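You operate a simulated robot arm through the tools that you are given. There is no shell and no other tool. Be economical: measure what you need, move in short steps, check, and stop when the job is done.

Carry out the task below with a simulated robot arm. There is one attempt and no reset: what you move stays moved.

TASK
Put the yellow cotton reel from the top of the dining table on top of the paint bottle there and the blue cotton reel on the purple notebook.
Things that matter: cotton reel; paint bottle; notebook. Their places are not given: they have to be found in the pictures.

It is judged by the outcome, as a careful person would: the job done as asked, and still so three seconds after it is handed in. It fails if anything else is knocked over, pushed out of place, dropped, spilled or broken.

THE ROBOT
A 6-joint arm with a two-finger parallel gripper, fixed in place. Base frame: the origin is at the foot of the arm, x ahead of it, y to its left, z up; the work surface is at about z = 740. Lengths are in mm, angles in rad, forces in N, time in s.
With the tool pointing down near the work surface it reaches from about 260 to 680 mm from the base axis. Its first joint turns from -1.152 to 1.152 rad. Payload 2.9 kg.
Tool frame: the origin (TCP) lies between the finger pads and is the grasp point; the fingertips stand 30 mm ahead of it; z points along the fingers, y is the line along which they close. The gripper opens to 110 mm. The fingers are 20 mm wide and 10 mm thick; the gripper's body (48 by 112 mm) begins 55 mm behind the TCP.
Orientation is told as [roll, pitch, yaw] about the base's x, y, z axes, in that order, counted from this pose: with the fingers straight down and closing along the base's y, the tool's x points along the base's -x, its y along +y and its z along -z.

THE INTERFACE
- The arm moves only by the tool arm_command. Its argument "commands" is a list of rows, each a list of 7 numbers: the shift along the base's x, y, z in cm, then the turn, a rotation vector about the base's x, y, z in rad, then the closure in counts, from 0 (fully open) to 255 (shut). In form: [[tx, ty, tz, wx, wy, wz, fingers], ...]. A call has 1 to 12 rows; each row shifts and turns the commanded pose from where the row before left it. A row lasts 0.2 s, in which the tool goes at most 50 mm and 0.15 rad; a call with a longer step from one row to the next is refused whole, and so is a gripper value outside its range. A pose out of reach is approached as far as the arm can. The call stops where the force on the tool passes 40 N (or 10 N more than at its start, if that is more) or the arm is blocked; 0.2 s more then pass. The fingers move at their own pace (about 108 mm/s each) and stop on an object; they squeeze with about 32 N. The grip force told is the motor's: it shows also when the fingers shut on nothing. Time passes only in rows, and 0.2 s behind the last, so rows that do not move let the fingers close. It gives the time, the measured TCP pose, the force on the tool (base axes), the opening and the grip force at its end, in the units of the frame above (readings bear some noise).
- Cameras (640 x 400 px; columns grow to the right, rows downward): "scene" is fixed at [76.2, 436.7, 1374.7]; the picture's right is [-0.76, -0.64, 0.00], its down [-0.41, 0.49, -0.77] and it looks along [0.49, -0.59, -0.64] (base axes); focal length 344 px, centre (320, 200). "wrist" rides on the gripper at [-36, 0, -57] in the tool frame; the picture's right is [0.00, -1.00, 0.00], its down [0.97, 0.00, -0.24] and it looks along [0.24, 0.00, 0.97] (tool axes); focal length 218 px, centre (320, 200).
- snapshot(camera): a new picture of that camera. No time passes.
- probe_pixels(camera, pixels): for up to 12 pixels [column, row] of the newest picture of that camera ("zoom" is the newest enlarged one), the place [x, y, z] in the base frame of the surface seen there, good to about 2 mm. No time passes.
- inspect(camera, box): a new picture of the part [left, top, right, bottom] of that camera's present view, enlarged. No time passes.
- job_done(): hands the job in; it is judged then, once.

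Work in short steps. Measure before you move; look again where a grasp or a placing could have gone wrong, and mend it. You have 60 turns and 30 pictures in all, the two below and enlarged ones among them. Open the gripper and draw the arm clear of the work before you hand the job in, unless the task says otherwise; then end with one line.

The tools are called after "Call:" by a JSON object that holds its "fn" and its "kwargs". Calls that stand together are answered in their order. arm_command: Moves the arm, as the interface text tells. Its arguments: {"type":"object","properties":{"commands":{"type":"array","items":{"type":"array","items":{"type":"number"}}}},"required":["commands"]} The other tools are called the same way: snapshot (camera) takes a picture; probe_pixels (camera, pixels) gives the place of the surface under pixels of a picture; inspect (camera, box) takes an enlarged picture of a part of a camera's view; job_done () hands the job in.

At the start:

```text
time: 0.0
ee_pos: [425.2, -104.6, 995.7]
orientation: [0.0, 0.0, 0.0]
ft_force: [-0.8, -0.9, 0.2]
width: 110.0
grasp_force: 0.1
```

scene: 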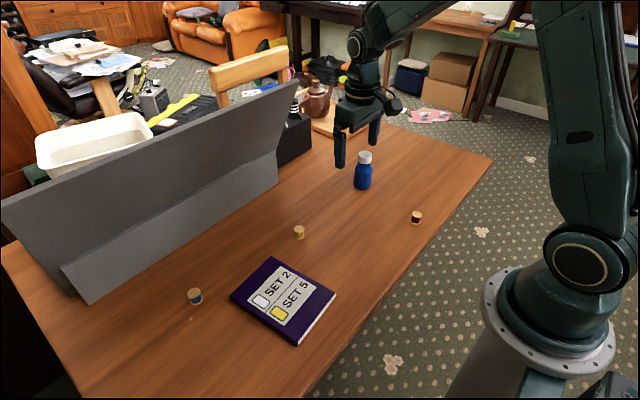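
wrist: 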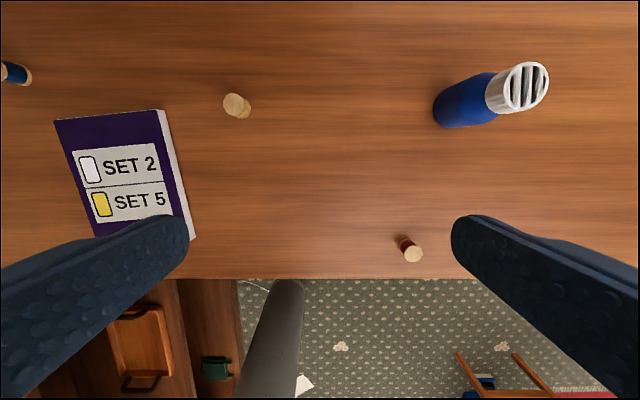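

I see three reels: blue at about (195,296), one at (299,232), and a dark red one at (416,217), with the bottle at (363,170). I'll enlarge the view to identify them.

Call:
{"fn": "inspect", "kwargs": {"camera": "scene", "box": [270, 140, 440, 246]}}

Call:
{"fn": "inspect", "kwargs": {"camera": "scene", "box": [170, 250, 346, 360]}}

Call:
{"fn": "probe_pixels", "kwargs": {"camera": "scene", "pixels": [[299, 227], [299, 234], [194, 291], [196, 299], [365, 154], [363, 175], [272, 258], [232, 298], [335, 293], [283, 338], [290, 293], [416, 213]]}}

Call:
{"fn": "probe_pixels", "kwargs": {"camera": "wrist", "pixels": [[234, 105], [516, 90], [530, 75], [508, 105], [12, 72], [412, 254], [120, 180], [100, 135], [300, 150]]}}

```text
3.76 times, centred on (355, 193) of scene
```

zoom: 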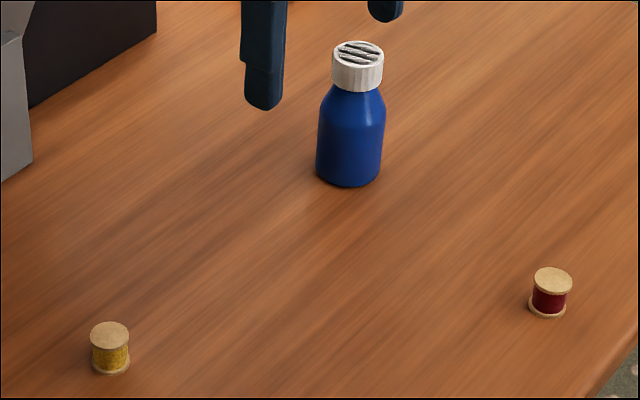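

```text
3.64 times, centred on (258, 305) of scene
```

zoom: 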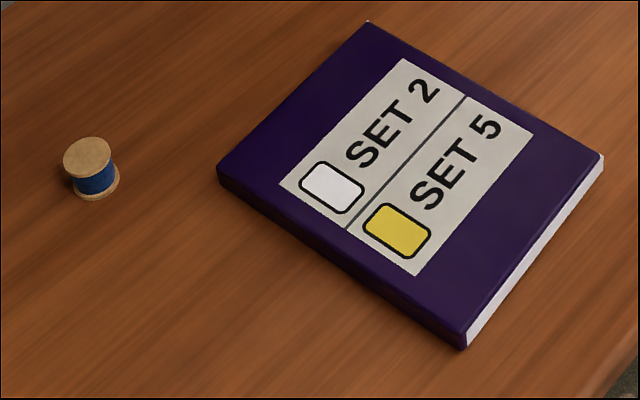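

```text
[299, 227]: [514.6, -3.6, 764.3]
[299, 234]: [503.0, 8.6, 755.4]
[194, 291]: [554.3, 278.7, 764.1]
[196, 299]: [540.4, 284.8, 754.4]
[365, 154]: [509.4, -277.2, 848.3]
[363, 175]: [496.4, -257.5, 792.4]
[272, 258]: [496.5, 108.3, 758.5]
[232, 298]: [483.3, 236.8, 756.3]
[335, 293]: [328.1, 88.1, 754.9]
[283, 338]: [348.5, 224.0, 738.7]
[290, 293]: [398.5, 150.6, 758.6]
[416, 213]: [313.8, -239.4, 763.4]
```

```text
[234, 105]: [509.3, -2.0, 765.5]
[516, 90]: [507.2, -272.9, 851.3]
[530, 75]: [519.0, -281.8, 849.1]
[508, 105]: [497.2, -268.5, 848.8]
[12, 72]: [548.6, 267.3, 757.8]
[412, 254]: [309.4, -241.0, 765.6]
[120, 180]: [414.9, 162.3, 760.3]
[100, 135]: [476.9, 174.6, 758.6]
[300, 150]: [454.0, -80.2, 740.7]
```

The yellow reel is near (509,-2) with its top at z≈765. The blue reel is near (550,277), and the bottle cap is near (508,-274) with its top at z≈850. I'll hover above the yellow reel to measure it closely.

Call:
{"fn": "arm_command", "kwargs": {"commands": [[2.1, 2.6, -2.4, 0, 0, 0, 0], [2.1, 2.6, -2.4, 0, 0, 0, 0], [2.1, 2.6, -2.4, 0, 0, 0, 0], [2.1, 2.5, -2.4, 0, 0, 0, 0], [0, 0, -4, 0, 0, 0, 0], [0, 0, 0, 0, 0, 0, 0]]}}

Call:
{"fn": "snapshot", "kwargs": {"camera": "wrist"}}

```text
time: 1.4
ee_pos: [509.7, -1.3, 861.2]
orientation: [0.0, -0.001, 0.0]
ft_force: [-0.2, 0.2, -1.1]
width: 110.2
grasp_force: 0.1
```

```text
25 pictures are left
```

wrist: 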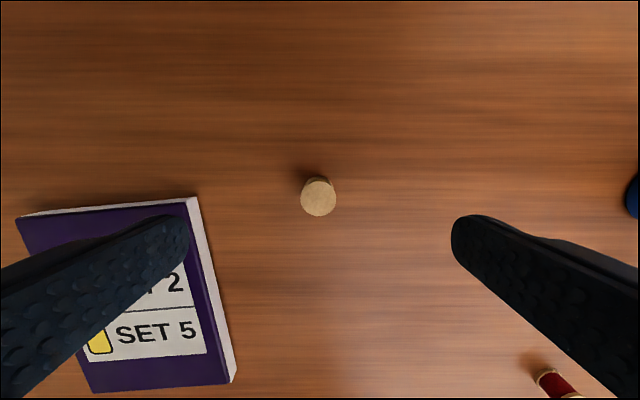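

The reel's top disc is centred at about (318,198). I'll probe its centre and edges.

Call:
{"fn": "probe_pixels", "kwargs": {"camera": "wrist", "pixels": [[318, 198], [303, 198], [334, 198], [318, 183], [318, 213], [195, 205], [233, 370]]}}

```text
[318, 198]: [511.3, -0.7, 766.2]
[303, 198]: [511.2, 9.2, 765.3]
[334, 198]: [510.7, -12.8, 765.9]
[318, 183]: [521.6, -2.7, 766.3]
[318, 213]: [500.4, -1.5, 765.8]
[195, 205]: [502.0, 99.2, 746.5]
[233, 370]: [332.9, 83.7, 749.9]
```

The yellow reel is centred at (511,-1.5), about 23 mm across with its top at z=766. I'll lower to TCP z≈773 and close.

Call:
{"fn": "arm_command", "kwargs": {"commands": [[0.13, 0, -4, 0, 0, 0, 80], [0, 0, -3, 0, 0, 0, 100], [0, 0, -1.8, 0, 0, 0, 100], [0, 0, 0, 0, 0, 0, 100]]}}

Call:
{"fn": "snapshot", "kwargs": {"camera": "wrist"}}

```text
time: 2.4
ee_pos: [513.4, -0.9, 771.1]
orientation: [0.001, 0.0, -0.001]
ft_force: [0.4, 0.0, 0.5]
width: 66.7
grasp_force: 0.1
```

```text
24 pictures are left
```

wrist: 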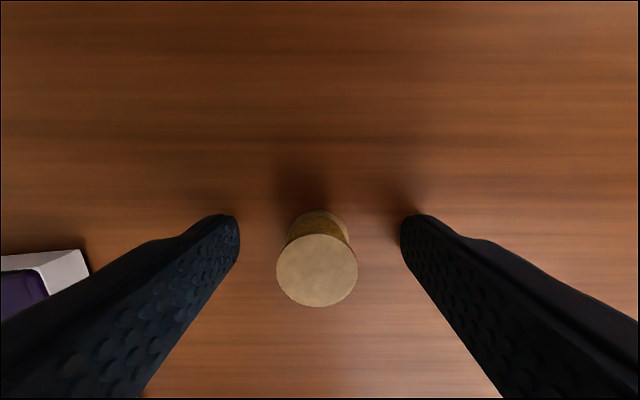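

The reel is centred between the fingers but about 2 mm nearer the base than the TCP. I'll nudge over and close.

Call:
{"fn": "arm_command", "kwargs": {"commands": [[-0.2, 0, 0.2, 0, 0, 0, 100], [0, 0, 0, 0, 0, 0, 160], [0, 0, 0, 0, 0, 0, 255], [0, 0, 0, 0, 0, 0, 255], [0, 0, 0, 0, 0, 0, 255]]}}

```text
time: 3.6
ee_pos: [510.9, -1.6, 772.2]
orientation: [-0.001, 0.001, 0.0]
ft_force: [0.3, -0.7, 0.8]
width: 22.7
grasp_force: 32.2
```

Gripped, with the opening at 22.7 mm. I'll lift to z≈930 and carry it toward the bottle.

Call:
{"fn": "arm_command", "kwargs": {"commands": [[0, 0, 3, 0, 0, 0, 255], [0, 0, 4, 0, 0, 0, 255], [0, 0, 4.5, 0, 0, 0, 255], [0, 0, 4.5, 0, 0, 0, 255], [0, -4.5, 0, 0, 0, 0, 255], [0, -4.5, 0, 0, 0, 0, 255], [0, -4.5, 0, 0, 0, 0, 255], [0, -4.5, 0, 0, 0, 0, 255], [0, -4.5, 0, 0, 0, 0, 255], [0, -3.0, 0, 0, 0, 0, 255], [0, 0, 0, 0, 0, 0, 255]]}}

Call:
{"fn": "snapshot", "kwargs": {"camera": "wrist"}}

Call:
{"fn": "inspect", "kwargs": {"camera": "scene", "box": [300, 80, 430, 200]}}

```text
time: 6.0
ee_pos: [509.1, -254.9, 931.3]
orientation: [0.002, 0.001, -0.001]
ft_force: [-0.1, -0.6, 0.4]
width: 23.9
grasp_force: 31.5
```

```text
23 pictures are left
```

wrist: 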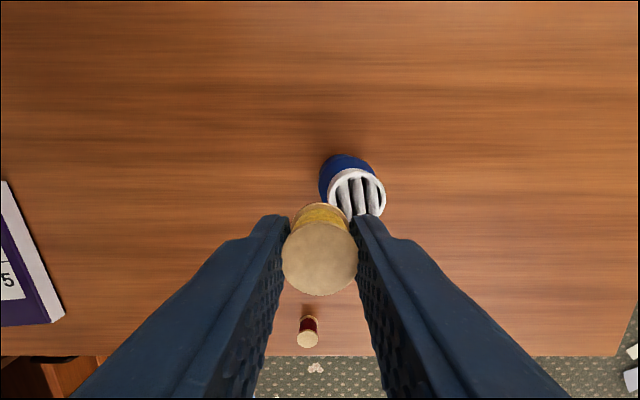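

```text
3.33 times, centred on (365, 140) of scene
```

zoom: 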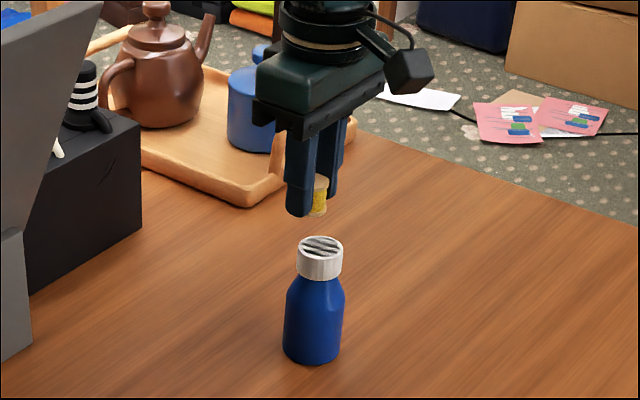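

The cap spans columns 328–386 in the wrist view. I'll probe its rim and centre.

Call:
{"fn": "probe_pixels", "kwargs": {"camera": "wrist", "pixels": [[331, 190], [384, 193], [357, 171], [357, 195], [374, 215], [378, 175], [336, 176], [382, 205]]}}

Call:
{"fn": "probe_pixels", "kwargs": {"camera": "zoom", "pixels": [[300, 250], [342, 246], [325, 238], [317, 260], [320, 248]]}}

```text
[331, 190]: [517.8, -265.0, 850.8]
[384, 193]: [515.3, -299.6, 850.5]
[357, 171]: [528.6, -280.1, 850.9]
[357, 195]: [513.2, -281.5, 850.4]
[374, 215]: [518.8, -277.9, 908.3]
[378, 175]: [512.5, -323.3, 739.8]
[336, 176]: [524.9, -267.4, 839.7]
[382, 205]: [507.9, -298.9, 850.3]
```

```text
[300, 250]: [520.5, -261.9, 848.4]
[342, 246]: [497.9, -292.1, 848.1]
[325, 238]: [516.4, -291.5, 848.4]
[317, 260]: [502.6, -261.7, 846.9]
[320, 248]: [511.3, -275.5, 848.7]
```

The estimates of the cap centre differ by a few mm, roughly (510,-279). I'll move directly over it and measure again.

Call:
{"fn": "arm_command", "kwargs": {"commands": [[0, -2.4, 0, 0, 0, 0, 255], [0, 0, 0, 0, 0, 0, 255]]}}

Call:
{"fn": "snapshot", "kwargs": {"camera": "wrist"}}

Call:
{"fn": "inspect", "kwargs": {"camera": "scene", "box": [325, 110, 405, 160]}}

```text
time: 6.6
ee_pos: [508.4, -280.9, 930.5]
orientation: [-0.001, 0.001, -0.001]
ft_force: [-0.4, 0.9, 0.8]
width: 23.6
grasp_force: 32.5
```

```text
21 pictures are left
```

wrist: 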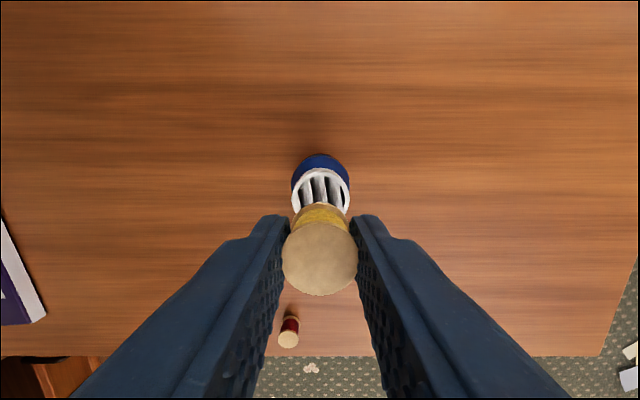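

```text
8.00 times, centred on (365, 135) of scene
```

zoom: 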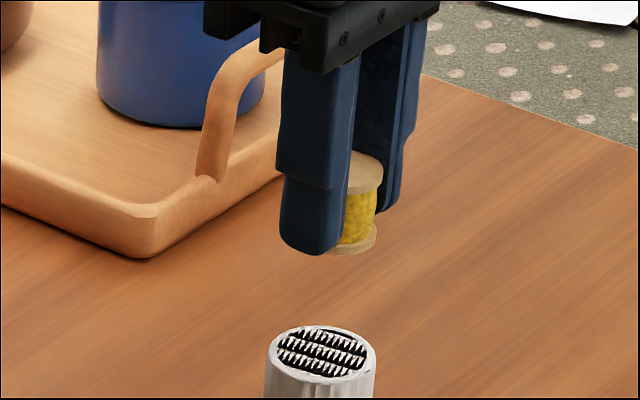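

In the wrist view the cap (columns 291–350) is aligned with the reel (282–358) in y. I'll probe to check x.

Call:
{"fn": "probe_pixels", "kwargs": {"camera": "zoom", "pixels": [[271, 350], [373, 354], [320, 328], [320, 379], [320, 352], [284, 334], [357, 334], [284, 372], [357, 373]]}}

Call:
{"fn": "probe_pixels", "kwargs": {"camera": "wrist", "pixels": [[320, 169], [320, 172], [295, 195], [347, 195], [320, 200], [320, 225], [320, 293], [320, 260]]}}

```text
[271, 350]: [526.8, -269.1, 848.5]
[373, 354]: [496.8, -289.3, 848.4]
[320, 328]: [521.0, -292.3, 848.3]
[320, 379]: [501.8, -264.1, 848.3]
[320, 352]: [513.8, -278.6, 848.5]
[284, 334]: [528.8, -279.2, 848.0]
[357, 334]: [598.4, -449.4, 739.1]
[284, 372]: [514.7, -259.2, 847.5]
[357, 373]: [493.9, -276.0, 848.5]
```

```text
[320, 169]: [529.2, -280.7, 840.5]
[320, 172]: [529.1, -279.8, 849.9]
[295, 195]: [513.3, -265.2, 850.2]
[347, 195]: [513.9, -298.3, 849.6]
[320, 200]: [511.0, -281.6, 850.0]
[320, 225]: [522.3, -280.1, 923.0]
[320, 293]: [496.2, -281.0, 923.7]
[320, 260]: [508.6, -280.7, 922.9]
```

The cap centre is at about (511.3,-279.7), top z≈849.5, and the reel is about 2.5 mm short in x. I'll correct that and go down to just above the cap.

Call:
{"fn": "arm_command", "kwargs": {"commands": [[0.25, 0.05, -1.5, 0, 0, 0, 255], [0, 0, -1.5, 0, 0, 0, 255], [0, 0, -1, 0, 0, 0, 255], [0, 0, -0.4, 0, 0, 0, 255], [0, 0, 0, 0, 0, 0, 255]]}}

Call:
{"fn": "inspect", "kwargs": {"camera": "scene", "box": [325, 130, 405, 180]}}

```text
time: 7.8
ee_pos: [510.4, -280.0, 888.0]
orientation: [0.0, 0.0, 0.0]
ft_force: [-0.4, 0.3, -0.8]
width: 23.6
grasp_force: 32.0
```

```text
8.00 times, centred on (365, 155) of scene
```

zoom: 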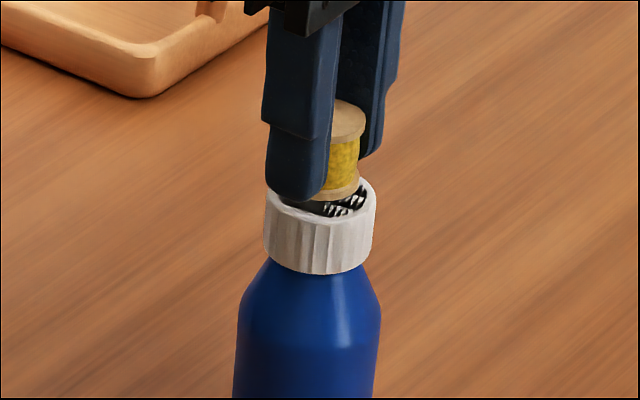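

The reel is over the cap with about 5 mm of gap. I'll lower in 1 mm steps and watch the force.

Call:
{"fn": "arm_command", "kwargs": {"commands": [[0, 0, -0.2, 0, 0, 0, 255], [0, 0, -0.1, 0, 0, 0, 255], [0, 0, -0.1, 0, 0, 0, 255], [0, 0, -0.1, 0, 0, 0, 255]]}}

```text
time: 8.8
ee_pos: [512.2, -281.2, 883.3]
orientation: [0.001, 0.001, 0.0]
ft_force: [-0.8, 0.0, -0.8]
width: 23.7
grasp_force: 32.1
```

Call:
{"fn": "arm_command", "kwargs": {"commands": [[0, 0, -0.1, 0, 0, 0, 255], [0, 0, 0, 0, 0, 0, 255]]}}

```text
time: 9.4
ee_pos: [511.3, -280.2, 883.2]
orientation: [0.0, 0.001, 0.0]
ft_force: [0.4, -0.5, -0.2]
width: 23.7
grasp_force: 32.2
```

Call:
{"fn": "arm_command", "kwargs": {"commands": [[0, 0, -0.1, 0, 0, 0, 255], [0, 0, 0, 0, 0, 0, 255]]}}

Call:
{"fn": "inspect", "kwargs": {"camera": "scene", "box": [325, 130, 405, 180]}}

```text
time: 10.0
ee_pos: [512.8, -280.8, 882.9]
orientation: [0.0, -0.003, -0.001]
ft_force: [-0.3, -0.3, 5.1]
width: 23.6
grasp_force: 31.6
```

```text
8.00 times, centred on (365, 155) of scene
```

zoom: 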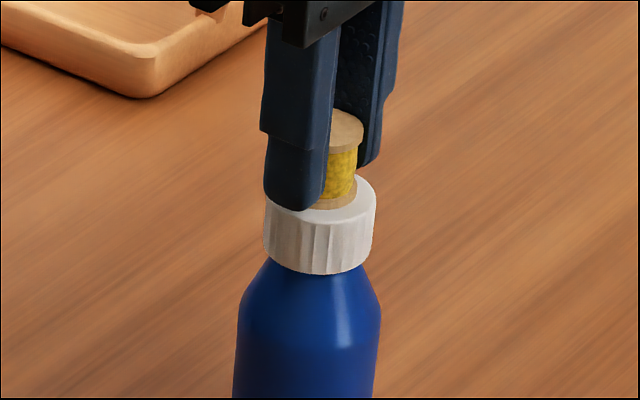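

There is 5 N of contact and the reel sits within the cap rim. I'll release gently and then lift straight up.

Call:
{"fn": "arm_command", "kwargs": {"commands": [[0, 0, 0, 0, 0, 0, 195], [0, 0, 0, 0, 0, 0, 185], [0, 0, 0, 0, 0, 0, 150], [0, 0, 0, 0, 0, 0, 120], [0, 0, 2, 0, 0, 0, 120], [0, 0, 4, 0, 0, 0, 120], [0, 0, 3, 0, 0, 0, 120]]}}

Call:
{"fn": "inspect", "kwargs": {"camera": "scene", "box": [325, 130, 405, 180]}}

```text
time: 11.6
ee_pos: [509.7, -279.7, 972.1]
orientation: [-0.001, 0.0, -0.001]
ft_force: [0.2, 0.3, -0.3]
width: 58.3
grasp_force: 0.1
```

```text
8.00 times, centred on (365, 155) of scene
```

zoom: 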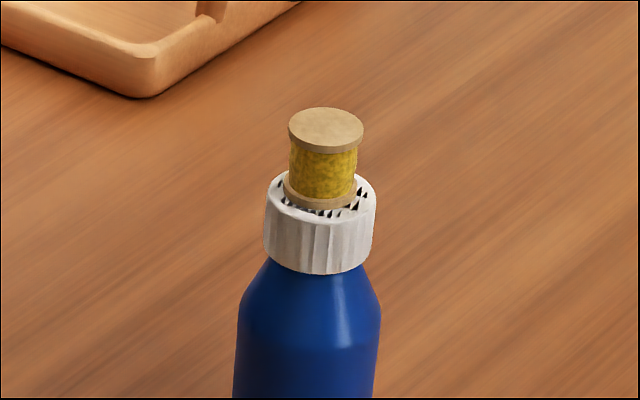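

The yellow reel stands centred on the cap. Before going to the blue reel, I'll check how close the grey panel is to my path.

Call:
{"fn": "snapshot", "kwargs": {"camera": "scene"}}

Call:
{"fn": "probe_pixels", "kwargs": {"camera": "scene", "pixels": [[90, 303], [60, 268], [10, 205], [150, 150], [170, 240], [275, 185], [297, 82], [194, 291], [130, 200]]}}

```text
16 pictures are left
```

scene: 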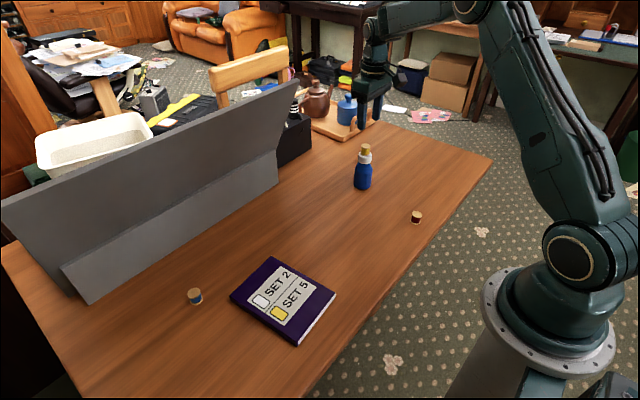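

```text
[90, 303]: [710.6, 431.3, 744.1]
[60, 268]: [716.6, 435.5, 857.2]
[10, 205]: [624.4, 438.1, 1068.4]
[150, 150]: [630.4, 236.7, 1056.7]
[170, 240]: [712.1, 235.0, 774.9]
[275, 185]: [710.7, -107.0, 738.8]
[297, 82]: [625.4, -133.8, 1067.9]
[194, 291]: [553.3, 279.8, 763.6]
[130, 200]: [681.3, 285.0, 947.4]
```

The panel's top edge overhangs to x≈625 at z≈1068. I'll travel along x≈505 and then check the clearance.

Call:
{"fn": "arm_command", "kwargs": {"commands": [[0, 4.6, 0, 0, 0, 0, 120], [0, 4.6, 0, 0, 0, 0, 120], [0, 4.6, 0, 0, 0, 0, 120], [0, 4.6, 0, 0, 0, 0, 120], [0, 4.6, 0, 0, 0, 0, 120], [0, 4.6, 0, 0, 0, 0, 120], [0, 4.6, 0, 0, 0, 0, 120], [0, 4.6, 0, 0, 0, 0, 120], [0, 4.6, 0, 0, 0, 0, 120], [0, 4.6, 0, 0, 0, 0, 120], [0, 4.6, 0, 0, 0, 0, 120], [0, 4.6, 0, 0, 0, 0, 120]]}}

Call:
{"fn": "arm_command", "kwargs": {"commands": [[0, 0.3, -3.5, 0, 0, 0, 100], [0.5, 0, -3.5, 0, 0, 0, 100], [0, 0, 0, 0, 0, 0, 100]]}}

Call:
{"fn": "snapshot", "kwargs": {"camera": "wrist"}}

Call:
{"fn": "snapshot", "kwargs": {"camera": "scene"}}

```text
time: 14.2
ee_pos: [508.0, 268.4, 973.3]
orientation: [0.0, 0.001, 0.0]
ft_force: [0.5, 0.0, 0.4]
width: 58.4
grasp_force: 0.1
```

```text
time: 15.0
ee_pos: [515.3, 273.1, 904.1]
orientation: [0.001, 0.0, -0.001]
ft_force: [0.0, -0.5, 0.3]
width: 66.7
grasp_force: 0.1
```

```text
15 pictures are left
```

wrist: 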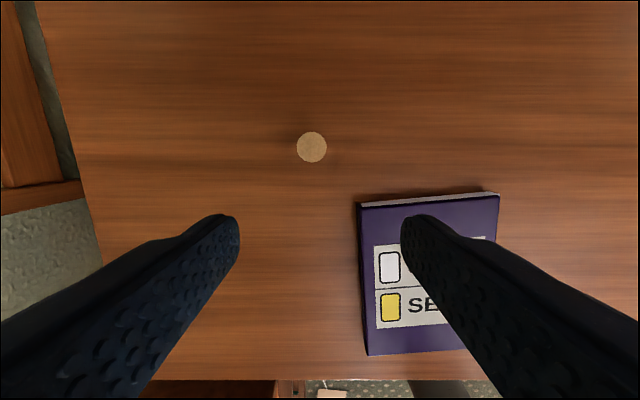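

```text
14 pictures are left
```

scene: 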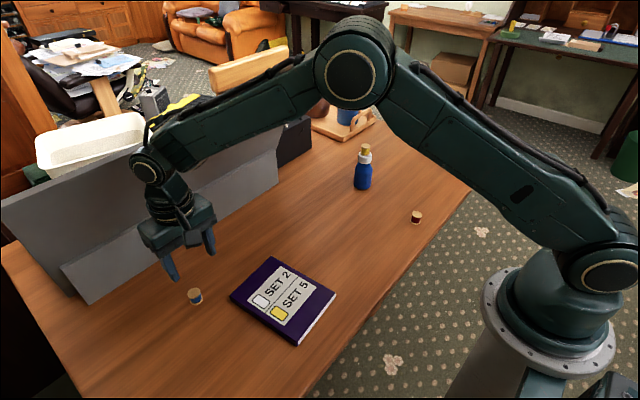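

The blue reel's top is at about (312,147) in the wrist view. I'll probe it, the notebook corners and the arm's wrist link.

Call:
{"fn": "probe_pixels", "kwargs": {"camera": "wrist", "pixels": [[312, 147], [298, 147], [325, 147], [312, 134], [312, 160], [362, 206], [497, 196], [370, 353]]}}

Call:
{"fn": "probe_pixels", "kwargs": {"camera": "scene", "pixels": [[150, 165], [136, 165], [165, 150], [185, 120], [165, 205], [145, 225], [175, 130], [185, 185], [290, 293]]}}

```text
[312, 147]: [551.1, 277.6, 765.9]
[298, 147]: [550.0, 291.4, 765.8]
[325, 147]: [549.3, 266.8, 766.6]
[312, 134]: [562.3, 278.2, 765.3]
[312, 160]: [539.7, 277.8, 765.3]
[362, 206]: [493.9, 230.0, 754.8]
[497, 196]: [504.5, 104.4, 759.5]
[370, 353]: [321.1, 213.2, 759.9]
```

```text
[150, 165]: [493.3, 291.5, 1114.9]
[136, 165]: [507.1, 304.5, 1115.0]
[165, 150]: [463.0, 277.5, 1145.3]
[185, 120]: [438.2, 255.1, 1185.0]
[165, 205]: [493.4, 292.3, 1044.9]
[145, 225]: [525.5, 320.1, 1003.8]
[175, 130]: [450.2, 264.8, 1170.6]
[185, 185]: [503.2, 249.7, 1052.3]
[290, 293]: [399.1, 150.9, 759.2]
```

Clearance is ample: the wrist joint is about 215 mm above the TCP, and the panel there is at x≥650. The blue reel's centre is (550.8,278.4), so I'll move over it and lower.

Call:
{"fn": "arm_command", "kwargs": {"commands": [[2.0, 0.4, -1, 0, 0, 0, 100], [1.55, 0.1, -3, 0, 0, 0, 100], [0, 0, -4, 0, 0, 0, 100], [0, 0, -3, 0, 0, 0, 100], [0, 0, -1.8, 0, 0, 0, 100], [0, 0, 0, 0, 0, 0, 100]]}}

Call:
{"fn": "snapshot", "kwargs": {"camera": "wrist"}}

```text
time: 16.4
ee_pos: [553.0, 279.0, 775.2]
orientation: [-0.001, 0.001, 0.0]
ft_force: [0.8, 0.0, 0.4]
width: 66.8
grasp_force: 0.0
```

```text
13 pictures are left
```

wrist: 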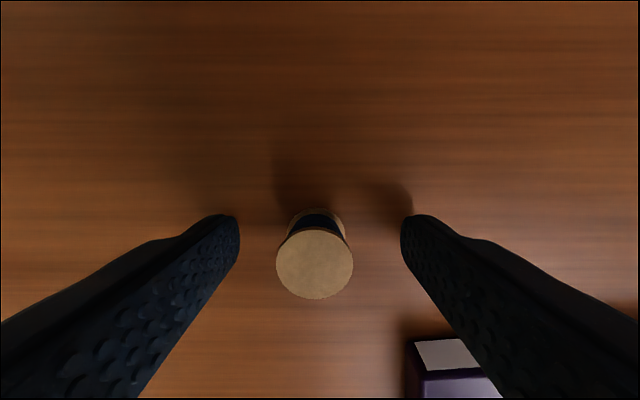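

The reel is about 2 mm nearer the base and 1.5 mm toward +y. I'll correct, lower 3 mm and close.

Call:
{"fn": "arm_command", "kwargs": {"commands": [[-0.2, 0.15, -0.3, 0, 0, 0, 100], [0, 0, 0, 0, 0, 0, 160], [0, 0, 0, 0, 0, 0, 255], [0, 0, 0, 0, 0, 0, 255], [0, 0, 0, 0, 0, 0, 255]]}}

```text
time: 17.6
ee_pos: [550.4, 279.3, 770.4]
orientation: [0.0, 0.001, 0.001]
ft_force: [-0.2, -0.2, -0.2]
width: 23.2
grasp_force: 31.8
```

Gripped. I'll lift and carry it to the notebook's centre, about (413,158) with its top at z≈759.

Call:
{"fn": "arm_command", "kwargs": {"commands": [[0, 0, 3, 0, 0, 0, 255], [0, 0, 4, 0, 0, 0, 255], [-3.43, -3.03, 1, 0, 0, 0, 255], [-3.43, -3.03, 0, 0, 0, 0, 255], [-3.43, -3.03, 0, 0, 0, 0, 255], [-3.43, -3.03, 0, 0, 0, 0, 255], [0, 0, -2.5, 0, 0, 0, 255], [0, 0, -2.5, 0, 0, 0, 255], [0, 0, -0.5, 0, 0, 0, 255], [0, 0, 0, 0, 0, 0, 255]]}}

Call:
{"fn": "inspect", "kwargs": {"camera": "scene", "box": [220, 220, 348, 300]}}

```text
time: 19.8
ee_pos: [411.8, 159.8, 797.0]
orientation: [0.0, -0.001, 0.0]
ft_force: [0.8, 0.2, 0.0]
width: 23.0
grasp_force: 32.3
```

```text
5.00 times, centred on (284, 260) of scene
```

zoom: 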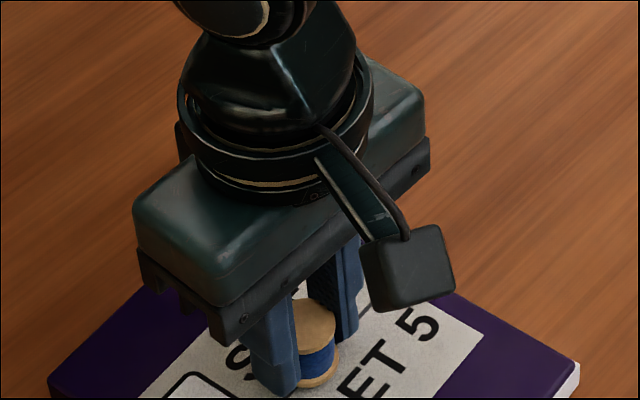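

The reel is about 5 mm above the notebook. I'll lower it in small steps until contact.

Call:
{"fn": "arm_command", "kwargs": {"commands": [[0, 0, -0.2, 0, 0, 0, 255], [0, 0, -0.1, 0, 0, 0, 255], [0, 0, -0.1, 0, 0, 0, 255], [0, 0, 0, 0, 0, 0, 255]]}}

```text
time: 20.8
ee_pos: [412.2, 159.1, 792.8]
orientation: [0.0, -0.002, 0.001]
ft_force: [-0.4, 1.4, 3.9]
width: 22.8
grasp_force: 32.1
```

There is 4 N of contact, so I'll release gently and lift away.

Call:
{"fn": "arm_command", "kwargs": {"commands": [[0, 0, 0, 0, 0, 0, 195], [0, 0, 0, 0, 0, 0, 185], [0, 0, 0, 0, 0, 0, 150], [0, 0, 0, 0, 0, 0, 110], [0, 0, 2, 0, 0, 0, 110], [0, 0, 4, 0, 0, 0, 110], [0, 0, 4.5, 0, 0, 0, 110], [0, -4, 2, 0, 0, 0, 60], [0, -4.5, 0, 0, 0, 0, 0], [0, -4.5, 0, 0, 0, 0, 0], [0, -4.5, 0, 0, 0, 0, 0], [0, 0, 0, 0, 0, 0, 0]]}}

Call:
{"fn": "snapshot", "kwargs": {"camera": "scene"}}

Call:
{"fn": "inspect", "kwargs": {"camera": "scene", "box": [220, 230, 348, 350]}}

```text
time: 23.4
ee_pos: [413.4, -13.6, 913.6]
orientation: [0.001, 0.0, 0.0]
ft_force: [-0.1, -0.6, -0.3]
width: 110.0
grasp_force: 0.0
```

```text
11 pictures are left
```

scene: 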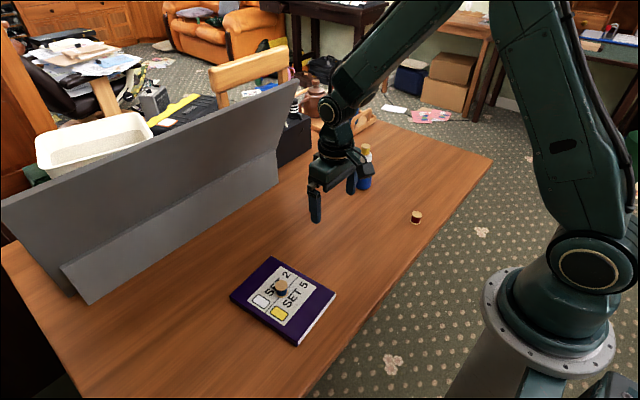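

```text
3.33 times, centred on (284, 290) of scene
```

zoom: 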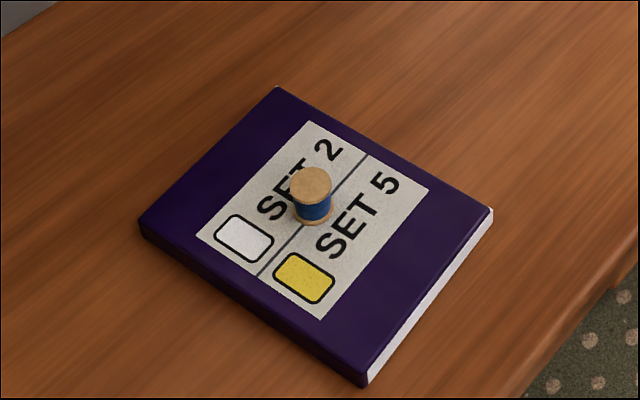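

The blue reel stands on the notebook, the yellow reel stands on the bottle, nothing else has moved, and the arm is clear with the gripper open. I'm handing in.

Call:
{"fn": "job_done", "kwargs": {}}

```text
The job is handed in.
```

The yellow cotton reel is standing on top of the paint bottle and the blue cotton reel is standing on the purple notebook.
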